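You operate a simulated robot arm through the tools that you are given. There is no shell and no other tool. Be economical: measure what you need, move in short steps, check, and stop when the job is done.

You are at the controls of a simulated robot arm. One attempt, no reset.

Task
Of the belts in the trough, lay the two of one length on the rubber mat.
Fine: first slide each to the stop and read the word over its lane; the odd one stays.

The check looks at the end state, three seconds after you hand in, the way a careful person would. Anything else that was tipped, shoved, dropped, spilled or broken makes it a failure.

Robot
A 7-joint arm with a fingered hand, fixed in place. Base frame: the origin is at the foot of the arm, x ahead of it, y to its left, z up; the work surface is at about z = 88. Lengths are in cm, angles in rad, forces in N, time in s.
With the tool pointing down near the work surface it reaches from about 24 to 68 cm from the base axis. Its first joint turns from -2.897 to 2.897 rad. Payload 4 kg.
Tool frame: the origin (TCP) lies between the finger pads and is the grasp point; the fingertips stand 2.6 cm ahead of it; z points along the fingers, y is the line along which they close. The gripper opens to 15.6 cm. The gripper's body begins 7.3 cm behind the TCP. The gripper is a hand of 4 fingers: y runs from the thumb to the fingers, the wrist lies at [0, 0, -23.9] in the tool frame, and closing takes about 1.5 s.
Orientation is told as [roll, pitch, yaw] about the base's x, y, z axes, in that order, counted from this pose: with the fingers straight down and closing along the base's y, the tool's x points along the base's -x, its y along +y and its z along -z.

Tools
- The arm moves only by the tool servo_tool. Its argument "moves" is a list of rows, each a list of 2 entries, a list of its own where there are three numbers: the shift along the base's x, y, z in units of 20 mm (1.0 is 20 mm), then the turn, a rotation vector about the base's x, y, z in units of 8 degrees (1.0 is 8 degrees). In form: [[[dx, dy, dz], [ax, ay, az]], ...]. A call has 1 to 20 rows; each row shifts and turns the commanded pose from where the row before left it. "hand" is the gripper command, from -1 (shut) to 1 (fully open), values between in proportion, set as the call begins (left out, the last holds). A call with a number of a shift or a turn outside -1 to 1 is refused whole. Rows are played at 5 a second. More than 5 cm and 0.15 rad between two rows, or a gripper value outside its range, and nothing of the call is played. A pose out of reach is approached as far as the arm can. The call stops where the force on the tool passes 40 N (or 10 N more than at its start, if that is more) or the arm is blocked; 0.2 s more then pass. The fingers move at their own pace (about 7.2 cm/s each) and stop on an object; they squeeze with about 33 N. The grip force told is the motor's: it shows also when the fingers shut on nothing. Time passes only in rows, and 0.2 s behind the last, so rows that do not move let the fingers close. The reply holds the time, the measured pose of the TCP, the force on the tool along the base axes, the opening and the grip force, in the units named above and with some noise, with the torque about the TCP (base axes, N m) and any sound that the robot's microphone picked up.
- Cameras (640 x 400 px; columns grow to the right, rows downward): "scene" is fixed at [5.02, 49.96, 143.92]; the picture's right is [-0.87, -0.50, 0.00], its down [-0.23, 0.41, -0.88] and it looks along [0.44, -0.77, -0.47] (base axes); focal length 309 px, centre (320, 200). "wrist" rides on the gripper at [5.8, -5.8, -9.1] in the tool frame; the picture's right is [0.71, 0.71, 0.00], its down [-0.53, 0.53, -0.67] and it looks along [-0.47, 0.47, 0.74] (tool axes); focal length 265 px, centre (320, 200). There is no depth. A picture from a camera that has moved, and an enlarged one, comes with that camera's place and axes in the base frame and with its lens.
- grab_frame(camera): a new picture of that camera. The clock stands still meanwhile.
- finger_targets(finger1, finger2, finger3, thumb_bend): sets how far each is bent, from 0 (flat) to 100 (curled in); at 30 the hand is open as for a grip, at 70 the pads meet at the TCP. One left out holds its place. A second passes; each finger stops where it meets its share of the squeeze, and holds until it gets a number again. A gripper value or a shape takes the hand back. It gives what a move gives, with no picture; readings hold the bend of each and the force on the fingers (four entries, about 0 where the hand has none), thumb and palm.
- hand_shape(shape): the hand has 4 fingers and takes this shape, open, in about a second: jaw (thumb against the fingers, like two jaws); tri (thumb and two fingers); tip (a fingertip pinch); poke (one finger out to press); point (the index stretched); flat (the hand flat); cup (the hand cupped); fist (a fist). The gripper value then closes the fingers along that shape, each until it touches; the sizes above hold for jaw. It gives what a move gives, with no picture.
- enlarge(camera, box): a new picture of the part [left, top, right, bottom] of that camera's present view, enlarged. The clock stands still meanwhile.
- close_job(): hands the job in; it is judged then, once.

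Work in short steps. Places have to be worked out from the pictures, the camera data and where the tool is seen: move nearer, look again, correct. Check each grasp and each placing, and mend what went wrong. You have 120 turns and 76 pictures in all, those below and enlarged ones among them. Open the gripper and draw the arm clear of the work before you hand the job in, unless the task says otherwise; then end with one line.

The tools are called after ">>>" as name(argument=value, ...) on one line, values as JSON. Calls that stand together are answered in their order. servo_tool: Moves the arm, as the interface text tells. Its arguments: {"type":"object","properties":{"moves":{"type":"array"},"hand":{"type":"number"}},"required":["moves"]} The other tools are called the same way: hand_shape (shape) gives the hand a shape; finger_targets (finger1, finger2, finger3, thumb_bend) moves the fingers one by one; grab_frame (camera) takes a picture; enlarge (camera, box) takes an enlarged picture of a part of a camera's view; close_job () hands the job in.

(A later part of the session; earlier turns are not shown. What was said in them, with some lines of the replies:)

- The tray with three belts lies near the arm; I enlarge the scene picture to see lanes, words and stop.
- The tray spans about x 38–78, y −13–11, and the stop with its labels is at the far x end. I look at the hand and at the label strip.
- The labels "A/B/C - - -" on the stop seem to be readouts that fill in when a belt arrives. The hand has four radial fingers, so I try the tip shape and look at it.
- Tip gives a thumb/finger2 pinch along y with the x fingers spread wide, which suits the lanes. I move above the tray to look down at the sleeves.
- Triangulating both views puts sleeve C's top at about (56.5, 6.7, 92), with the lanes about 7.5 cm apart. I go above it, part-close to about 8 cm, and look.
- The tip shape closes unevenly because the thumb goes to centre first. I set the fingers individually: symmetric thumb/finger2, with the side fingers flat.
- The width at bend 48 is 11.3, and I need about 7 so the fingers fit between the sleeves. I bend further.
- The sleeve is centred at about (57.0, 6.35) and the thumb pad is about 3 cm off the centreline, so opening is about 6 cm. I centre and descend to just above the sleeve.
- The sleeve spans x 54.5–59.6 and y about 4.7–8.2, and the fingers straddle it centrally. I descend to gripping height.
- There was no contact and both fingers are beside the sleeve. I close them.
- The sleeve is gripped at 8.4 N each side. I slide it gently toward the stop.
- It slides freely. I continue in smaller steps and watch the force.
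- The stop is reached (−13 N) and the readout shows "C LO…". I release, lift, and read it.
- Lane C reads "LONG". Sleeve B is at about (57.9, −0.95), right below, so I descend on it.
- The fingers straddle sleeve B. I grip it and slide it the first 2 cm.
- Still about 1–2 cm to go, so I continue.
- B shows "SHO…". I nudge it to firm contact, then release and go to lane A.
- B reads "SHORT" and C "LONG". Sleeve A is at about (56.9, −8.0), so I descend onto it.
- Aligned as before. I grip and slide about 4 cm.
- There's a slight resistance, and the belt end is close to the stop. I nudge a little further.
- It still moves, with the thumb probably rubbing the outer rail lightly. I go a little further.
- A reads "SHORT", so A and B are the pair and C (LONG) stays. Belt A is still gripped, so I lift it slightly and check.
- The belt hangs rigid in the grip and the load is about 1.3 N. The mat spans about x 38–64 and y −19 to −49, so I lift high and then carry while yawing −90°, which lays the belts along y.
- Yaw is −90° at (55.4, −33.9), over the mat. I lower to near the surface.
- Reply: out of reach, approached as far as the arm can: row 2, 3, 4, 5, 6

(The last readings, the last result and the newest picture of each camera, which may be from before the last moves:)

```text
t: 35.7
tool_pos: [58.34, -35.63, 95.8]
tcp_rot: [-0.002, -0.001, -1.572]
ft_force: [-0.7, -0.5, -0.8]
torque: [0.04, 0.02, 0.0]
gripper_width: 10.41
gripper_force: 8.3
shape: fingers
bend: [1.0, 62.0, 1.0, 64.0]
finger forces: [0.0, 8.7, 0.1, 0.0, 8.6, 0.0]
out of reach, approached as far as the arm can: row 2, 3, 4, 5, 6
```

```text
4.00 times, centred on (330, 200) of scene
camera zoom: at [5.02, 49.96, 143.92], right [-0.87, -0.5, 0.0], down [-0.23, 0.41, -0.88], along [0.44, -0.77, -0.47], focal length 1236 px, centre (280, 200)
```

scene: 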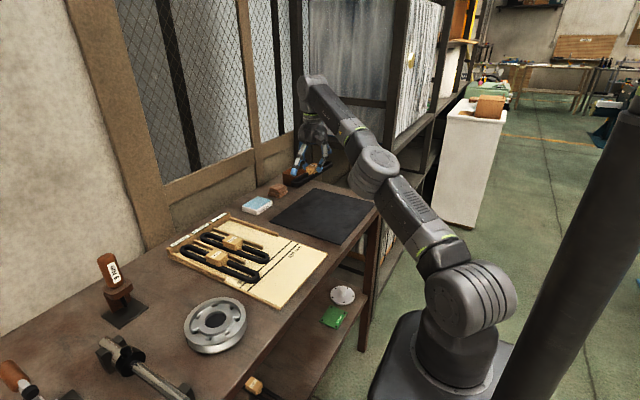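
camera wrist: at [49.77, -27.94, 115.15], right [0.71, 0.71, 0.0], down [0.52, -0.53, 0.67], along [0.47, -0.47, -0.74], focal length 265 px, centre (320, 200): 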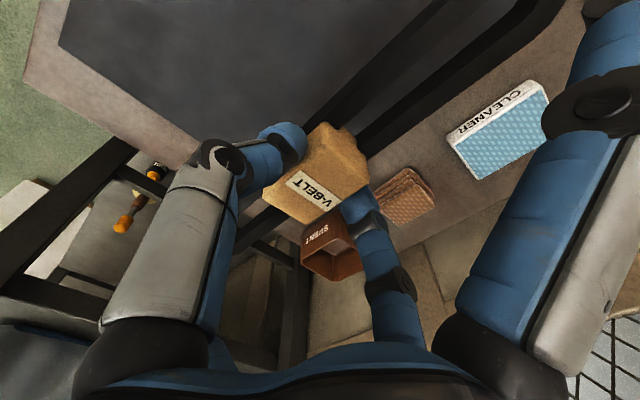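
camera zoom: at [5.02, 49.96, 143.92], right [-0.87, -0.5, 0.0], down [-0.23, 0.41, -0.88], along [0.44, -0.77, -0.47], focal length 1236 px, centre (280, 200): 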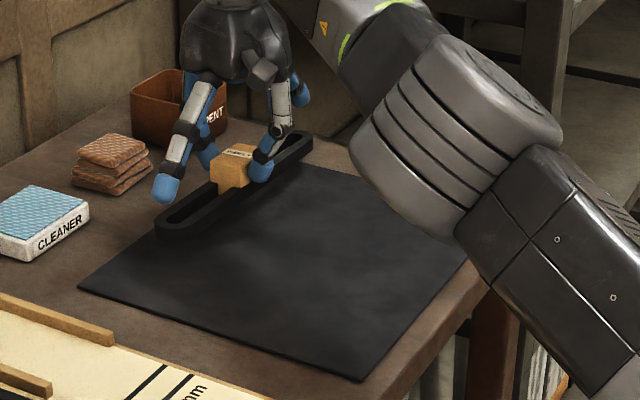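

The target was out of reach and the arm drifted outward. I back up and move inward to x≈51.

>>> servo_tool(moves=[[[-0.5, 0, 1], [0, 0, 0]], [[-0.8, 0, 0.5], [0, 0, 0]], [[-0.8, 0, 0], [0, 0, 0]], [[0, 0, 0], [0, 0, 0]], [[0, 0, 0], [0, 0, 0]]])

>>> enlarge(camera="scene", box=[250, 150, 410, 250])

```text
t: 36.9
tool_pos: [56.13, -36.76, 99.68]
tcp_rot: [-0.002, 0.0, -1.57]
ft_force: [0.4, 1.1, -2.1]
torque: [0.06, -0.01, -0.01]
gripper_width: 10.4
gripper_force: 8.0
shape: fingers
bend: [1.0, 62.0, 1.0, 64.0]
finger forces: [0.1, 8.7, 0.1, 0.1, 8.6, 0.0]
out of reach, approached as far as the arm can: row 2, 3
```

```text
4.00 times, centred on (330, 200) of scene
camera zoom: at [5.02, 49.96, 143.92], right [-0.87, -0.5, 0.0], down [-0.23, 0.41, -0.88], along [0.44, -0.77, -0.47], focal length 1236 px, centre (280, 200)
```

zoom: 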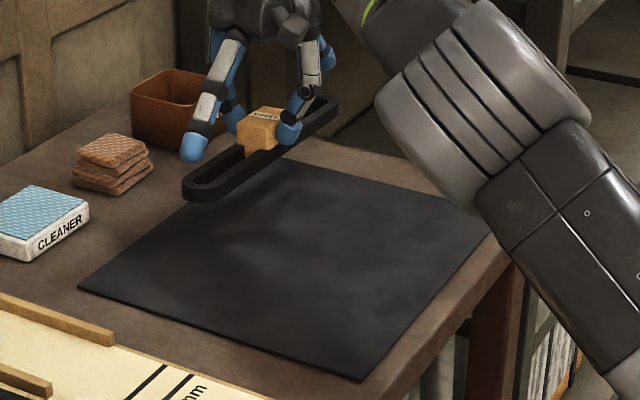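

It looks like a joint limit at this yaw. I turn back by 30° while raising slightly, which should free the arm, and a 30° slant still fits the mat.

>>> servo_tool(moves=[[[0, 0, 0.8], [0, 0, 1]], [[0, 0, 0.8], [0, 0, 1]], [[0, 0, 0.5], [0, 0, 1]], [[0, 0, 0], [0, 0, 0.75]], [[0, 0, 0], [0, 0, 0]], [[0, 0, 0], [0, 0, 0]]])

```text
t: 38.3
tool_pos: [55.11, -36.28, 103.72]
tcp_rot: [-0.001, -0.003, -1.047]
ft_force: [0.2, 0.2, -1.7]
torque: [0.01, 0.0, 0.04]
gripper_width: 10.41
gripper_force: 8.3
shape: fingers
bend: [1.0, 62.0, 1.0, 64.0]
finger forces: [0.1, 8.8, 0.0, 0.1, 8.6, 0.0]
out of reach, approached as far as the arm can: row 2, 4
```

I step inward toward the base and see whether it follows.

>>> servo_tool(moves=[[[-0.4, 0.25, 0.2], [0, 0, 0]], [[-0.4, 0.25, 0.2], [0, 0, 0]], [[0, 0, 0], [0, 0, 0]], [[0, 0, 0], [0, 0, 0]]])

>>> grab_frame(camera="scene")

```text
t: 39.3
tool_pos: [54.42, -35.88, 105.1]
tcp_rot: [0.0, 0.0, -1.047]
ft_force: [0.7, 1.0, -1.0]
torque: [-0.01, -0.04, 0.0]
gripper_width: 10.43
gripper_force: 8.7
shape: fingers
bend: [1.0, 62.0, 1.0, 64.0]
finger forces: [0.0, 8.6, 0.1, 0.0, 8.6, 0.0]
out of reach, approached as far as the arm can: row 1, 2
```

```text
37 pictures are left
```

scene: 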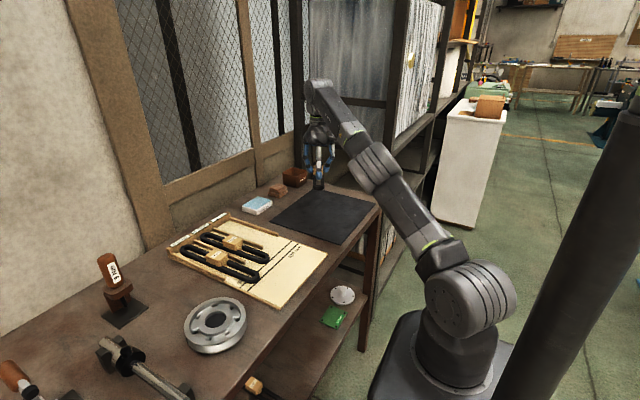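

The posture seems twisted. I retrace toward where it came from and unwind the yaw to restore a good arm posture.

>>> servo_tool(moves=[[[0, 0.8, 0], [0, 0, 0.8]], [[0, 0.8, 0], [0, 0, 0.8]], [[0, 0.8, 0], [0, 0, 0.8]], [[0, 0.8, 0], [0, 0, 0.8]], [[0, 0.8, 0], [0, 0, 0.55]], [[0, 0, 0], [0, 0, 0]], [[0, 0, 0], [0, 0, 0]]])

>>> grab_frame(camera="scene")

```text
t: 40.9
tool_pos: [57.53, -29.53, 106.34]
tcp_rot: [0.002, -0.003, -0.521]
ft_force: [-0.4, 0.2, -0.8]
torque: [0.04, 0.03, 0.02]
gripper_width: 10.41
gripper_force: 8.3
shape: fingers
bend: [1.0, 62.0, 1.0, 64.0]
finger forces: [0.0, 8.7, 0.1, 0.0, 8.6, 0.1]
out of reach, approached as far as the arm can: row 1, 2, 3, 4, 5
```

```text
36 pictures are left
```

scene: 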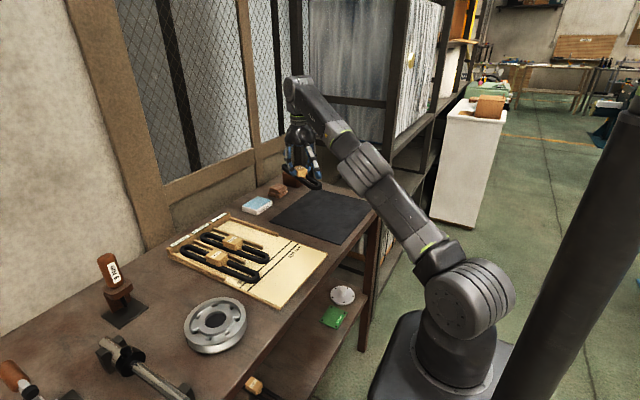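

The poses fit a stretched-straight arm (a sphere of about 70 cm around the shoulder), so it is stuck near the straight singularity. I command clearly inward and watch whether it bends.

>>> servo_tool(moves=[[[-0.8, 0.5, 0], [0, 0, 0]], [[-0.8, 0.5, 0], [0, 0, 0]], [[-0.8, 0.5, 0], [0, 0, 0]], [[-0.8, 0.5, 0], [0, 0, 0]], [[0, 0, 0], [0, 0, 0]], [[0, 0, 0], [0, 0, 0]]])

```text
t: 42.3
tool_pos: [57.69, -29.53, 106.15]
tcp_rot: [0.0, -0.006, -0.523]
ft_force: [0.2, 0.1, -0.3]
torque: [0.01, 0.04, 0.03]
gripper_width: 10.41
gripper_force: 8.8
shape: fingers
bend: [1.0, 62.0, 1.0, 64.0]
finger forces: [0.0, 8.8, 0.0, 0.0, 8.7, 0.0]
out of reach, approached as far as the arm can: row 1, 2, 3, 4
```

The radius of about 70.6 suggests the elbow sits at its end stop, past the straight pose. I command up and out through full stretch, then inward, to flip it back.

>>> servo_tool(moves=[[[0.5, -0.25, 0.5], [0, 0, 0]], [[0.5, -0.25, 0.5], [0, 0, 0]], [[0, 0, 0], [0, 0, 0]]])

```text
t: 43.1
tool_pos: [57.61, -29.67, 106.25]
tcp_rot: [-0.001, -0.003, -0.525]
ft_force: [1.1, 0.0, -0.8]
torque: [0.01, 0.01, 0.01]
gripper_width: 10.39
gripper_force: 8.5
shape: fingers
bend: [1.0, 62.0, 1.0, 64.0]
finger forces: [0.0, 8.7, 0.1, 0.1, 8.6, 0.0]
out of reach, approached as far as the arm can: row 1, 2
```

The command appears to have accumulated inward while the arm stayed put. I bring the command back outward past full stretch, which moves the arm at most about 2 cm.

>>> servo_tool(moves=[[[1, -0.55, 0.2], [0, 0, 0]], [[1, -0.55, 0.2], [0, 0, 0]], [[1, -0.55, 0.2], [0, 0, 0]], [[1, -0.55, 0.2], [0, 0, 0]]])

```text
t: 44.1
tool_pos: [57.73, -29.52, 105.92]
tcp_rot: [0.0, -0.001, -0.523]
ft_force: [-0.2, 0.5, -1.4]
torque: [0.0, 0.0, 0.02]
gripper_width: 10.4
gripper_force: 8.7
shape: fingers
bend: [1.0, 62.0, 1.0, 64.0]
finger forces: [0.1, 8.8, 0.1, 0.0, 8.5, 0.1]
out of reach, approached as far as the arm can: row 1, 2, 3, 4
```

>>> servo_tool(moves=[[[1, -0.55, 0.2], [0, 0, 0]], [[1, -0.55, 0.2], [0, 0, 0]], [[0.5, -0.25, 0.1], [0, 0, 0]]])

```text
t: 44.9
tool_pos: [58.05, -30.1, 104.85]
tcp_rot: [0.0, -0.001, -0.523]
ft_force: [0.4, -0.2, -0.9]
torque: [0.0, 0.0, -0.01]
gripper_width: 10.44
gripper_force: 8.5
shape: fingers
bend: [1.0, 62.0, 1.0, 64.0]
finger forces: [0.0, 8.7, 0.0, 0.1, 8.6, 0.0]
out of reach, approached as far as the arm can: row 1, 2, 3
```

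It begins to respond, so I continue outward a bit.

>>> servo_tool(moves=[[[0.6, -0.3, 0.2], [0, 0, 0]], [[0.6, -0.3, 0.2], [0, 0, 0]], [[0.6, -0.3, 0.2], [0, 0, 0]]])

```text
t: 45.7
tool_pos: [58.09, -30.24, 104.94]
tcp_rot: [-0.001, -0.003, -0.523]
ft_force: [0.9, 0.4, -1.7]
torque: [0.04, 0.02, -0.03]
gripper_width: 10.4
gripper_force: 8.2
shape: fingers
bend: [1.0, 62.0, 1.0, 64.0]
finger forces: [0.0, 8.7, 0.0, 0.1, 8.5, 0.1]
out of reach, approached as far as the arm can: row 1, 2, 3
```

I keep going outward a little more to find the response.

>>> servo_tool(moves=[[[0.9, -0.45, 0.4], [0, 0, 0]], [[0.9, -0.45, 0.4], [0, 0, 0]], [[0.9, -0.45, 0.4], [0, 0, 0]], [[0, 0, 0], [0, 0, 0]]])

>>> enlarge(camera="scene", box=[200, 60, 520, 360])

```text
t: 46.7
tool_pos: [58.09, -30.15, 104.92]
tcp_rot: [0.001, -0.001, -0.525]
ft_force: [-0.7, 0.4, -0.3]
torque: [0.01, 0.01, -0.04]
gripper_width: 10.43
gripper_force: 8.6
shape: fingers
bend: [1.0, 62.0, 1.0, 64.0]
finger forces: [0.0, 8.7, 0.0, 0.0, 8.6, 0.0]
out of reach, approached as far as the arm can: row 1, 2, 3
```

```text
1.33 times, centred on (360, 210) of scene
camera zoom: at [5.02, 49.96, 143.92], right [-0.87, -0.5, 0.0], down [-0.23, 0.41, -0.88], along [0.44, -0.77, -0.47], focal length 412 px, centre (267, 187)
```

zoom: 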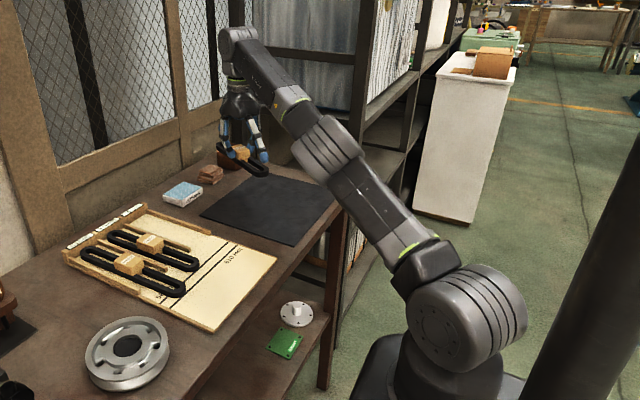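

I sweep the command back toward the region where the arm was healthy (y≈−10, yaw 0), staying high.

>>> servo_tool(moves=[[[-0.3, 0.98, -0.1], [0, 0, 0.3]], [[-0.3, 0.98, -0.1], [0, 0, 0.3]], [[-0.3, 0.98, -0.1], [0, 0, 0.3]], [[-0.3, 0.98, -0.1], [0, 0, 0.3]], [[-0.3, 0.98, -0.1], [0, 0, 0.3]], [[-0.3, 0.98, -0.1], [0, 0, 0.3]], [[-0.3, 0.98, -0.1], [0, 0, 0.3]], [[-0.3, 0.98, -0.1], [0, 0, 0.3]], [[0, 0, 0], [0, 0, 0]]])

>>> grab_frame(camera="scene")

```text
t: 48.7
tool_pos: [59.45, -18.58, 106.67]
tcp_rot: [0.001, -0.001, -0.19]
ft_force: [-0.7, 0.3, 0.1]
torque: [0.01, -0.01, 0.0]
gripper_width: 10.42
gripper_force: 8.9
shape: fingers
bend: [1.0, 62.0, 1.0, 65.0]
finger forces: [0.0, 8.7, 0.0, 0.0, 8.8, 0.1]
out of reach, approached as far as the arm can: row 1, 2, 3, 4, 5, 6
```

```text
34 pictures are left
```

scene: 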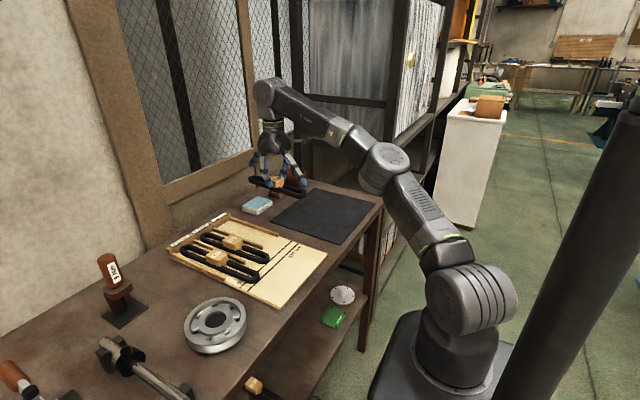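

It's free again. I pull well inward first, then approach the mat at smaller radius while turning.

>>> servo_tool(moves=[[[-1, 0, -0.2], [0, 0, 0]], [[-1, 0, -0.2], [0, 0, 0]], [[-1, 0, -0.2], [0, 0, 0]], [[-1, 0, 0], [0, 0, 0]], [[-1, 0, 0], [0, 0, 0]], [[-0.5, 0, 0], [0, 0, 0]], [[0, 0, 0], [0, 0, 0]]])

>>> servo_tool(moves=[[[0, -1, 0], [0, 0, -0.9]], [[0, -1, 0], [0, 0, -0.9]], [[0, -1, 0], [0, 0, -0.9]], [[0, -1, 0], [0, 0, -0.9]], [[0, -1, 0], [0, 0, -0.9]], [[0, -1, 0], [0, 0, -0.9]], [[0, -1, 0], [0, 0, -0.9]], [[0, -0.7, 0], [0, 0, -0.9]], [[0, 0, 0], [0, 0, -0.9]], [[0, 0, 0], [0, 0, -0.9]], [[0, 0, 0], [0, 0, -0.9]], [[0, 0, 0], [0, 0, 0]]])

>>> grab_frame(camera="scene")

```text
t: 50.3
tool_pos: [48.35, -18.54, 105.26]
tcp_rot: [0.002, -0.003, -0.188]
ft_force: [-0.2, 0.3, -0.8]
torque: [-0.02, 0.01, 0.02]
gripper_width: 10.38
gripper_force: 9.4
shape: fingers
bend: [1.0, 62.0, 1.0, 65.0]
finger forces: [0.0, 8.8, 0.0, 0.0, 8.7, 0.0]
```

```text
t: 52.9
tool_pos: [48.46, -33.91, 105.36]
tcp_rot: [-0.001, -0.003, -1.574]
ft_force: [-0.3, -1.1, -1.4]
torque: [-0.03, 0.0, -0.01]
gripper_width: 10.4
gripper_force: 8.8
shape: fingers
bend: [1.0, 62.0, 1.0, 65.0]
finger forces: [0.1, 8.6, 0.0, 0.1, 8.6, 0.0]
```

```text
33 pictures are left
```

scene: 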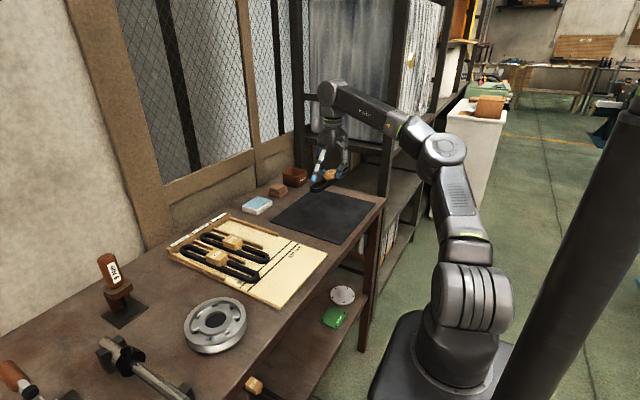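

The posture is healthy now: (48.5, −33.9) at yaw −90°. I lower to z≈97, then shift outward to x≈53.5 at low height.

>>> servo_tool(moves=[[[0, 0, -1], [0, 0, 0]], [[0, 0, -1], [0, 0, 0]], [[0, 0, -1], [0, 0, 0]], [[0, 0, -1], [0, 0, 0]], [[0.8, 0, 0], [0, 0, 0]], [[0.8, 0, 0], [0, 0, 0]], [[0.9, 0, 0], [0, 0, 0]], [[0, 0, 0], [0, 0, 0]]])

>>> enlarge(camera="scene", box=[250, 150, 410, 250])

```text
t: 54.7
tool_pos: [53.46, -33.89, 97.45]
tcp_rot: [-0.003, -0.002, -1.57]
ft_force: [0.4, 0.0, -1.8]
torque: [0.02, 0.02, 0.02]
gripper_width: 10.42
gripper_force: 8.3
shape: fingers
bend: [1.0, 62.0, 1.0, 65.0]
finger forces: [0.1, 8.5, 0.0, 0.1, 8.5, 0.1]
```

```text
4.00 times, centred on (330, 200) of scene
camera zoom: at [5.02, 49.96, 143.92], right [-0.87, -0.5, 0.0], down [-0.23, 0.41, -0.88], along [0.44, -0.77, -0.47], focal length 1236 px, centre (280, 200)
```

zoom: 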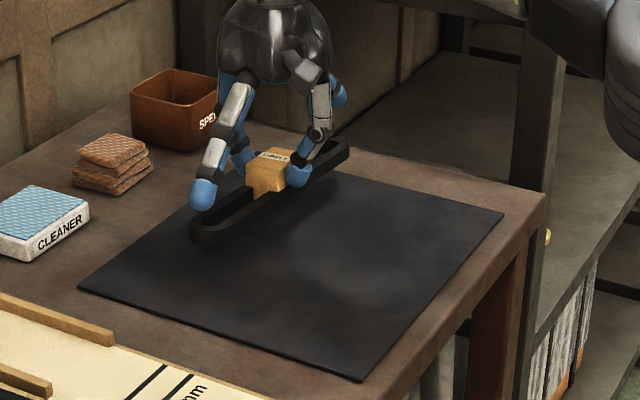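

A hovers above the mat's middle. I lower to touchdown in small steps.

>>> servo_tool(moves=[[[0.2, -0.1, -0.7], [0, 0, 0]], [[0, 0, -0.7], [0, 0, 0]], [[0, 0, -0.4], [0, 0, 0]], [[0, 0, -0.2], [0, 0, 0]], [[0, 0, 0], [0, 0, 0]]])

>>> enlarge(camera="scene", box=[270, 150, 390, 230])

```text
t: 55.9
tool_pos: [53.82, -33.97, 93.39]
tcp_rot: [0.0, -0.002, -1.571]
ft_force: [0.3, 0.0, 0.0]
torque: [0.01, -0.02, -0.01]
gripper_width: 10.43
gripper_force: 9.2
shape: fingers
bend: [1.0, 62.0, 1.0, 65.0]
finger forces: [0.0, 8.6, 0.0, 0.0, 8.5, 0.1]
```

```text
5.00 times, centred on (330, 190) of scene
camera zoom: at [5.02, 49.96, 143.92], right [-0.87, -0.5, 0.0], down [-0.23, 0.41, -0.88], along [0.44, -0.77, -0.47], focal length 1545 px, centre (270, 250)
```

zoom: 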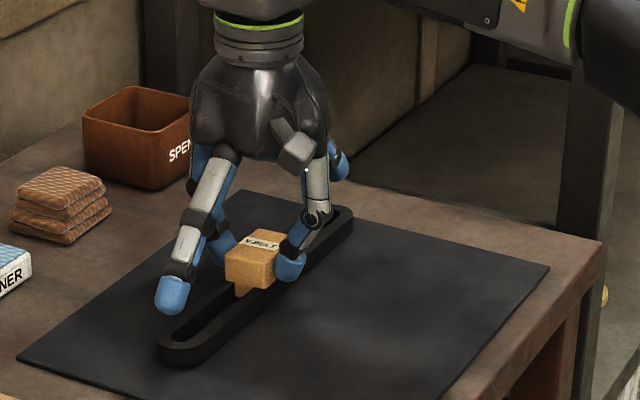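

The weight reading has gone to about zero. I probe a little lower to confirm contact.

>>> servo_tool(moves=[[[0, 0, -0.15], [0, 0, 0]], [[0, 0, -0.15], [0, 0, 0]], [[0, 0, 0], [0, 0, 0]]])

```text
t: 56.7
tool_pos: [53.84, -34.04, 92.93]
tcp_rot: [0.005, -0.002, -1.572]
ft_force: [-0.8, 0.0, 15.4]
torque: [-0.05, -0.05, 0.0]
gripper_width: 10.4
gripper_force: 12.1
shape: fingers
bend: [1.0, 62.0, 1.0, 64.0]
finger forces: [0.0, 11.3, 0.0, 0.0, 12.8, 0.0]
```

Firm contact. I ease up 2 mm, release, and lift straight.

>>> servo_tool(moves=[[[0, 0, 0.1], [0, 0, 0]], [[0, 0, 0], [0, 0, 0]]])

>>> finger_targets(finger2=56, thumb_bend=56)

>>> servo_tool(moves=[[[0, 0, 0.5], [0, 0, 0]], [[0, 0, 0.8], [0, 0, 0]], [[0, 0, 1], [0, 0, 0]], [[-0.5, 0, 1], [0, 0, 0]], [[-1, 0, 1], [0, 0, 0]], [[-1, 0, 1], [0, 0, 0]], [[0, 0, 1], [0, 0, 0]], [[0, 0, 0], [0, 0, 0]]])

>>> enlarge(camera="scene", box=[250, 140, 410, 240])

```text
t: 57.3
tool_pos: [53.84, -34.02, 93.02]
tcp_rot: [-0.001, -0.003, -1.569]
ft_force: [-0.4, -1.1, 9.7]
torque: [-0.06, -0.08, 0.03]
gripper_width: 10.4
gripper_force: 11.0
shape: fingers
bend: [1.0, 62.0, 1.0, 64.0]
finger forces: [0.0, 11.1, 0.1, 0.0, 11.1, 0.1]
```

```text
t: 58.3
tool_pos: [53.88, -33.98, 92.9]
tcp_rot: [0.0, -0.002, -1.57]
ft_force: [0.4, -0.1, 0.2]
torque: [-0.01, 0.03, -0.01]
gripper_width: 10.8
gripper_force: 0.0
shape: fingers
bend: [1.0, 56.0, 1.0, 56.0]
finger forces: [0.1, 0.1, 0.0, 0.0, 0.0, 0.0]
```

```text
t: 60.1
tool_pos: [48.89, -34.02, 105.48]
tcp_rot: [0.001, -0.002, -1.571]
ft_force: [-0.2, 0.1, -1.3]
torque: [0.0, -0.04, -0.01]
gripper_width: 10.79
gripper_force: 0.1
shape: fingers
bend: [1.0, 56.0, 1.0, 56.0]
finger forces: [0.0, 0.0, 0.0, 0.0, 0.0, 0.1]
```

```text
4.00 times, centred on (330, 190) of scene
camera zoom: at [5.02, 49.96, 143.92], right [-0.87, -0.5, 0.0], down [-0.23, 0.41, -0.88], along [0.44, -0.77, -0.47], focal length 1236 px, centre (280, 240)
```

zoom: 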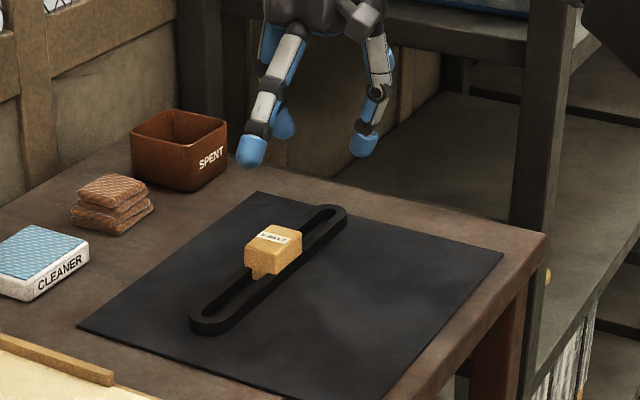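

A lies well inside the mat. I retrace at small radius to lane B, unwinding the yaw.

>>> servo_tool(moves=[[[0, 1, 0], [0, 0, 0.75]], [[0, 1, 0], [0, 0, 0.75]], [[0, 1, 0], [0, 0, 0.75]], [[0, 1, 0], [0, 0, 0.75]], [[0, 1, 0], [0, 0, 0.75]], [[0, 1, 0], [0, 0, 0.75]], [[0, 1, 0], [0, 0, 0.75]], [[0, 1, 0], [0, 0, 0.75]], [[0, 1, 0], [0, 0, 0.75]], [[0, 1, 0], [0, 0, 0.75]], [[0, 1, 0], [0, 0, 0.75]], [[0, 1, 0], [0, 0, 0.75]], [[0, 1, 0], [0, 0, 0.75]], [[0, 1, 0], [0, 0, 0.75]], [[0, 1, 0], [0, 0, 0.75]], [[0, 1, 0], [0, 0, 0]], [[0, 0.6, 0], [0, 0, 0]], [[0, 0, 0], [0, 0, 0]]])

>>> servo_tool(moves=[[[1, 0, 0], [0, 0, 0]], [[1, 0, -0.5], [0, 0, 0]], [[1, 0, -0.5], [0, 0, 0]], [[1, 0, -0.5], [0, 0, 0]], [[1, 0, -0.5], [0, 0, 0]], [[1, 0, -0.5], [0, 0, 0]], [[0.8, 0, -0.5], [0, 0, 0]], [[0, 0, 0], [0, 0, 0]]])

>>> enlarge(camera="wrist", box=[110, 0, 430, 200])

>>> enlarge(camera="scene", box=[150, 180, 310, 280])

```text
t: 63.9
tool_pos: [48.76, -0.94, 105.59]
tcp_rot: [0.0, -0.002, 0.0]
ft_force: [-0.3, 0.5, -0.5]
torque: [0.01, -0.01, -0.01]
gripper_width: 10.81
gripper_force: 0.0
shape: fingers
bend: [1.0, 56.0, 1.0, 56.0]
finger forces: [0.0, 0.0, 0.0, 0.0, 0.0, 0.0]
```

```text
t: 65.7
tool_pos: [62.34, -1.06, 99.47]
tcp_rot: [-0.001, -0.002, 0.001]
ft_force: [0.0, 0.4, -0.1]
torque: [-0.04, -0.02, 0.0]
gripper_width: 10.79
gripper_force: 0.0
shape: fingers
bend: [1.0, 56.0, 1.0, 56.0]
finger forces: [0.1, 0.0, 0.0, 0.0, 0.0, 0.0]
```

```text
2.00 times, centred on (270, 100) of wrist
camera zoom: at [56.69, -6.73, 108.52], right [-0.71, 0.71, 0.0], down [0.53, 0.53, 0.67], along [0.47, 0.47, -0.74], focal length 531 px, centre (420, 400)
```

zoom: 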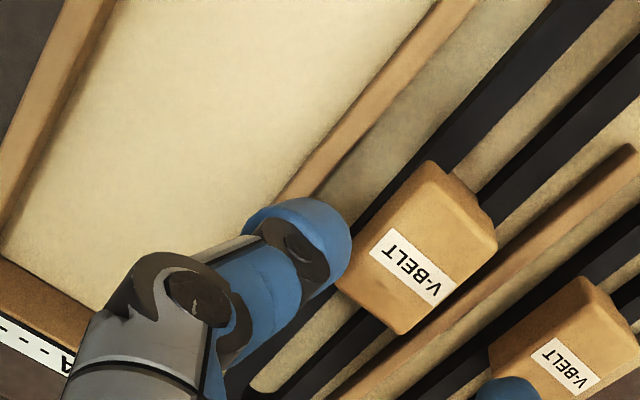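

```text
4.00 times, centred on (230, 230) of scene
camera zoom: at [5.02, 49.96, 143.92], right [-0.87, -0.5, 0.0], down [-0.23, 0.41, -0.88], along [0.44, -0.77, -0.47], focal length 1236 px, centre (680, 80)
```

zoom: 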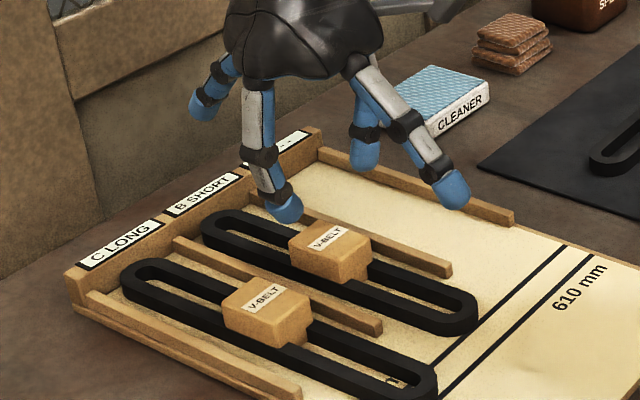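

I descend onto sleeve B with a small y correction.

>>> servo_tool(moves=[[[0.1, 0.08, -1], [0, 0, 0]], [[0, 0, -1], [0, 0, 0]], [[0, 0, -0.95], [0, 0, 0]], [[0, 0, 0], [0, 0, 0]]])

>>> enlarge(camera="wrist", box=[160, 50, 480, 250])

```text
t: 66.7
tool_pos: [62.65, -0.64, 93.61]
tcp_rot: [0.0, -0.003, -0.001]
ft_force: [0.1, -0.2, 0.9]
torque: [0.03, -0.01, 0.01]
gripper_width: 10.78
gripper_force: 0.1
shape: fingers
bend: [1.0, 56.0, 1.0, 56.0]
finger forces: [0.1, 0.0, 0.0, 0.0, 0.0, 0.1]
```

```text
2.00 times, centred on (320, 150) of wrist
camera zoom: at [56.85, -6.48, 102.72], right [-0.71, 0.71, 0.0], down [0.53, 0.53, 0.67], along [0.47, 0.47, -0.74], focal length 531 px, centre (320, 300)
```

zoom: 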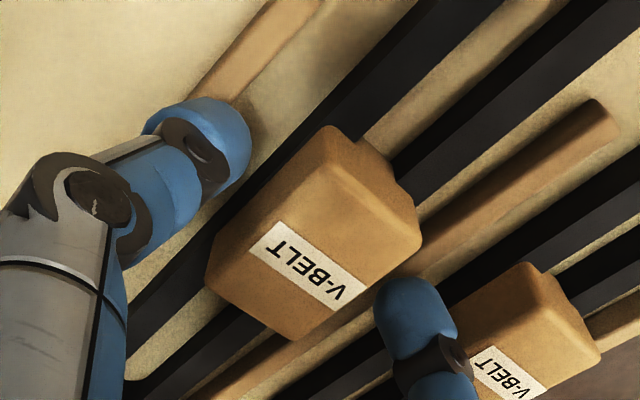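

It straddles correctly and clears C. I grip, lift straight up, and retreat inward at height.

>>> finger_targets(finger2=70, thumb_bend=70)

>>> servo_tool(moves=[[[-0.1, 0, 0.3], [0, 0, 0]], [[0, 0, 0.6], [0, 0, 0]], [[0, 0, 0.8], [0, 0, 0]], [[0, 0, 0.8], [0, 0, 0]], [[0, 0, 0], [0, 0, 0]]])

>>> enlarge(camera="scene", box=[150, 180, 310, 280])

```text
t: 67.7
tool_pos: [62.6, -0.68, 93.61]
tcp_rot: [0.001, -0.003, 0.0]
ft_force: [0.3, -1.2, 0.9]
torque: [-0.03, 0.0, 0.03]
gripper_width: 10.4
gripper_force: 9.4
shape: fingers
bend: [1.0, 62.0, 1.0, 64.0]
finger forces: [0.0, 8.1, 0.1, 0.0, 9.6, 0.0]
```

```text
t: 68.9
tool_pos: [62.48, -0.85, 98.8]
tcp_rot: [-0.001, -0.001, 0.001]
ft_force: [0.1, 0.0, -1.3]
torque: [-0.02, 0.0, -0.02]
gripper_width: 10.41
gripper_force: 8.6
shape: fingers
bend: [1.0, 62.0, 1.0, 64.0]
finger forces: [0.1, 8.6, 0.0, 0.1, 8.6, 0.1]
```

```text
4.00 times, centred on (230, 230) of scene
camera zoom: at [5.02, 49.96, 143.92], right [-0.87, -0.5, 0.0], down [-0.23, 0.41, -0.88], along [0.44, -0.77, -0.47], focal length 1236 px, centre (680, 80)
```

zoom: 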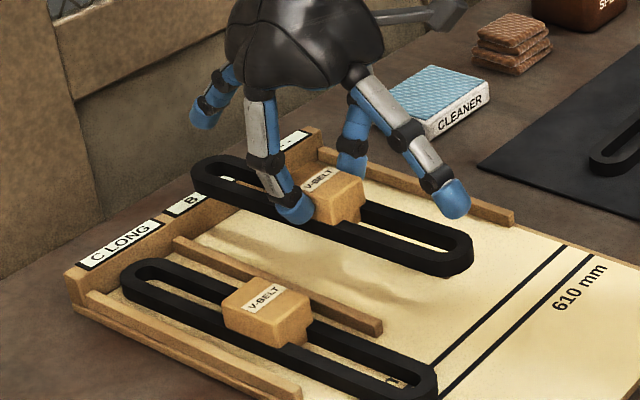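

B is lifted cleanly and C is undisturbed. I raise, pull inward to x≈46, and carry to the mat with yaw −90°.

>>> servo_tool(moves=[[[-0.6, 0, 0.9], [0, 0, 0]], [[-1, 0, 0.9], [0, 0, 0]], [[-1, 0, 0.9], [0, 0, 0]], [[-1, 0, 0.6], [0, 0, 0]], [[-1, 0, 0], [0, 0, 0]], [[-1, 0, 0], [0, 0, 0]], [[-1, 0, 0], [0, 0, 0]], [[-1, 0, 0], [0, 0, 0]], [[-0.85, 0, 0], [0, 0, 0]], [[0, 0, 0], [0, 0, 0]]])

>>> servo_tool(moves=[[[0, -1, 0], [0, 0, -0.75]], [[0, -1, 0], [0, 0, -0.75]], [[0, -1, 0], [0, 0, -0.75]], [[0, -1, 0], [0, 0, -0.75]], [[0, -1, 0], [0, 0, -0.75]], [[0, -1, 0], [0, 0, -0.75]], [[0, -1, 0], [0, 0, -0.75]], [[0, -1, 0], [0, 0, -0.75]], [[0, -1, 0], [0, 0, -0.75]], [[0, -1, 0], [0, 0, -0.75]], [[0, -1, 0], [0, 0, -0.75]], [[0, -1, 0], [0, 0, -0.75]], [[0, -1, 0], [0, 0, -0.75]], [[0, -1, 0], [0, 0, -0.75]], [[0, -1, 0], [0, 0, -0.75]], [[0, -1, 0], [0, 0, 0]], [[0, -0.6, 0], [0, 0, 0]], [[0, 0, 0], [0, 0, 0]]])

>>> grab_frame(camera="scene")

```text
t: 71.1
tool_pos: [45.52, -0.86, 105.17]
tcp_rot: [-0.001, -0.002, -0.001]
ft_force: [0.5, -0.2, -0.9]
torque: [0.0, 0.01, 0.01]
gripper_width: 10.42
gripper_force: 9.0
shape: fingers
bend: [1.0, 62.0, 1.0, 64.0]
finger forces: [0.0, 8.7, 0.0, 0.1, 8.7, 0.0]
```

```text
t: 74.9
tool_pos: [45.39, -34.01, 105.41]
tcp_rot: [-0.001, -0.001, -1.572]
ft_force: [0.4, 0.4, -0.9]
torque: [-0.05, 0.01, 0.01]
gripper_width: 10.42
gripper_force: 8.6
shape: fingers
bend: [1.0, 62.0, 1.0, 64.0]
finger forces: [0.1, 8.6, 0.0, 0.0, 8.6, 0.1]
```

```text
25 pictures are left
```

scene: 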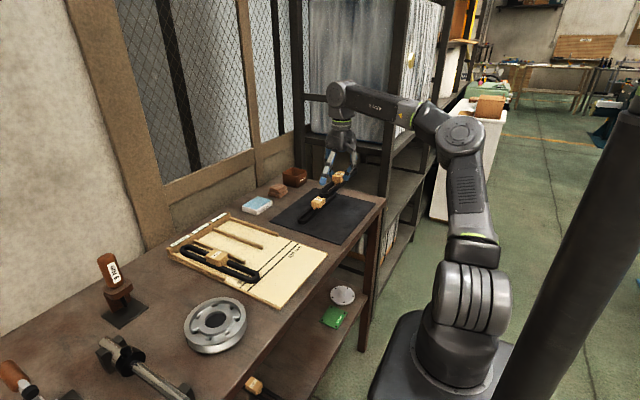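

B is at (45.4, −34), parallel to A at x≈53.9. I lower to just above the mat and check.

>>> servo_tool(moves=[[[0, 0, -1], [0, 0, 0]], [[0, 0, -1], [0, 0, 0]], [[0, 0, -1], [0, 0, 0]], [[0, 0, -1], [0, 0, 0]], [[0, 0, -1], [0, 0, 0]], [[0, 0, -0.4], [0, 0, 0]], [[0, 0, 0], [0, 0, 0]]])

>>> enlarge(camera="scene", box=[260, 150, 400, 250])

```text
t: 76.5
tool_pos: [45.4, -33.79, 94.29]
tcp_rot: [0.001, 0.0, -1.569]
ft_force: [-0.5, 0.0, -1.1]
torque: [0.04, 0.01, 0.07]
gripper_width: 10.4
gripper_force: 8.8
shape: fingers
bend: [1.0, 62.0, 1.0, 64.0]
finger forces: [0.0, 8.6, 0.1, 0.0, 8.6, 0.1]
```

```text
4.00 times, centred on (330, 200) of scene
camera zoom: at [5.02, 49.96, 143.92], right [-0.87, -0.5, 0.0], down [-0.23, 0.41, -0.88], along [0.44, -0.77, -0.47], focal length 1236 px, centre (280, 200)
```

zoom: 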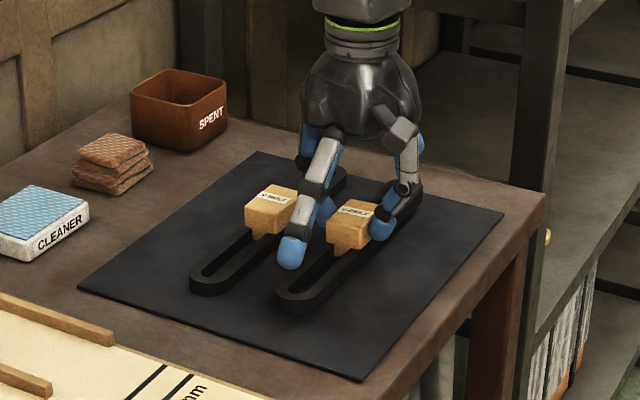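

Clear of A and well inside the mat. Final touchdown.

>>> servo_tool(moves=[[[0, 0, -0.25], [0, 0, 0]], [[0, 0, -0.2], [0, 0, 0]], [[0, 0, -0.12], [0, 0, 0]], [[0, 0, 0], [0, 0, 0]]])

```text
t: 77.5
tool_pos: [45.5, -33.98, 93.25]
tcp_rot: [0.0, -0.002, -1.57]
ft_force: [-2.4, -0.9, 3.2]
torque: [-0.03, 0.01, 0.03]
gripper_width: 10.44
gripper_force: 9.9
shape: fingers
bend: [1.0, 62.0, 1.0, 64.0]
finger forces: [0.0, 8.5, 0.0, 0.0, 10.8, 0.0]
```

Contact at +3 N. I release and lift clear.

>>> finger_targets(finger2=56, thumb_bend=56)

>>> servo_tool(moves=[[[0, 0, 0.5], [0, 0, 0]], [[0, 0, 0.8], [0, 0, 0]], [[0, 0, 1], [0, 0, 0]], [[0, 0, 1], [0, 0, 0]], [[0, 0, 1], [0, 0, 0]], [[0, 0, 1], [0, 0, 0]], [[0, 0, 1], [0, 0, 0]], [[0, 0, 0], [0, 0, 0]]])

>>> servo_tool(moves=[[[0, 1, 0.3], [0, 0, 0.75]], [[0, 1, 0.3], [0, 0, 0.75]], [[0, 1, 0.3], [0, 0, 0.75]], [[0, 1, 0.3], [0, 0, 0.75]], [[0, 1, 0.3], [0, 0, 0.75]], [[0, 1, 0.3], [0, 0, 0.75]], [[0, 1, 0.3], [0, 0, 0.75]], [[0, 1, 0.3], [0, 0, 0.75]], [[0, 1, 0.3], [0, 0, 0.75]], [[0, 1, 0.3], [0, 0, 0.75]], [[0, 1, 0], [0, 0, 0.75]], [[0, 1, 0], [0, 0, 0.75]], [[0, 1, 0], [0, 0, 0.75]], [[0, 1, 0], [0, 0, 0.75]], [[0, 1, 0], [0, 0, 0.75]], [[0, 1, 0], [0, 0, 0]]])

>>> hand_shape(shape="jaw")

>>> enlarge(camera="scene", box=[150, 140, 400, 310])

```text
t: 78.5
tool_pos: [45.55, -33.97, 93.35]
tcp_rot: [0.001, 0.0, -1.571]
ft_force: [0.6, -0.8, 0.3]
torque: [0.03, 0.01, 0.0]
gripper_width: 10.79
gripper_force: 0.1
shape: fingers
bend: [1.0, 56.0, 1.0, 56.0]
finger forces: [0.0, 0.0, 0.0, 0.0, 0.0, 0.0]
```

```text
t: 80.3
tool_pos: [45.58, -33.96, 106.04]
tcp_rot: [0.001, -0.004, -1.57]
ft_force: [0.1, 0.0, 0.6]
torque: [0.03, 0.01, 0.01]
gripper_width: 10.81
gripper_force: 0.1
shape: fingers
bend: [1.0, 56.0, 1.0, 56.0]
finger forces: [0.1, 0.1, 0.0, 0.0, 0.0, 0.0]
```

```text
t: 83.7
tool_pos: [45.54, -1.85, 111.74]
tcp_rot: [0.0, -0.001, -0.001]
ft_force: [0.0, -0.2, 0.1]
torque: [0.02, 0.0, -0.02]
gripper_width: 10.8
gripper_force: 0.0
shape: fingers
bend: [1.0, 56.0, 1.0, 56.0]
finger forces: [0.0, 0.1, 0.0, 0.1, 0.0, 0.0]
```

```text
t: 84.6
tool_pos: [45.59, -1.81, 111.8]
tcp_rot: [0.0, -0.002, -0.001]
ft_force: [0.5, -0.1, 1.1]
torque: [0.03, 0.02, 0.0]
gripper_width: 15.58
gripper_force: 0.1
shape: jaw
bend: [30.0, 30.0, 30.0, 30.0]
finger forces: [0.0, 0.1, 0.0, 0.1, 0.1, 0.0]
```

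```text
2.35 times, centred on (275, 225) of scene
camera zoom: at [5.02, 49.96, 143.92], right [-0.87, -0.5, 0.0], down [-0.23, 0.41, -0.88], along [0.44, -0.77, -0.47], focal length 727 px, centre (426, 141)
```

zoom: 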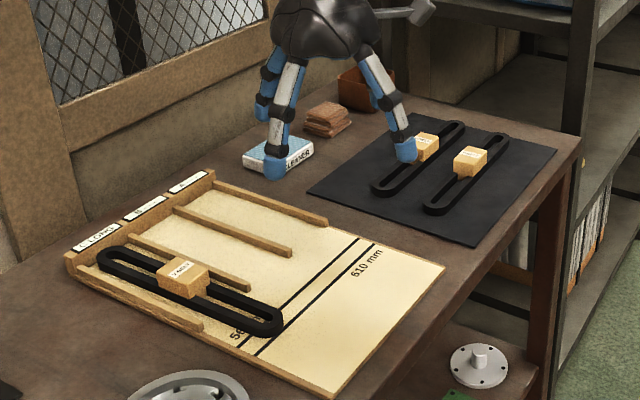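

Both SHORT belts lie on the mat, C (LONG) is in its lane at the stop, everything else is undisturbed, and the hand is open and clear. I hand in.

>>> close_job()

```text
The job is handed in.
```

I slid each belt to the stop: A and B read SHORT and C read LONG. The two SHORT belts now lie on the rubber mat, and C is still in its lane at the stop.
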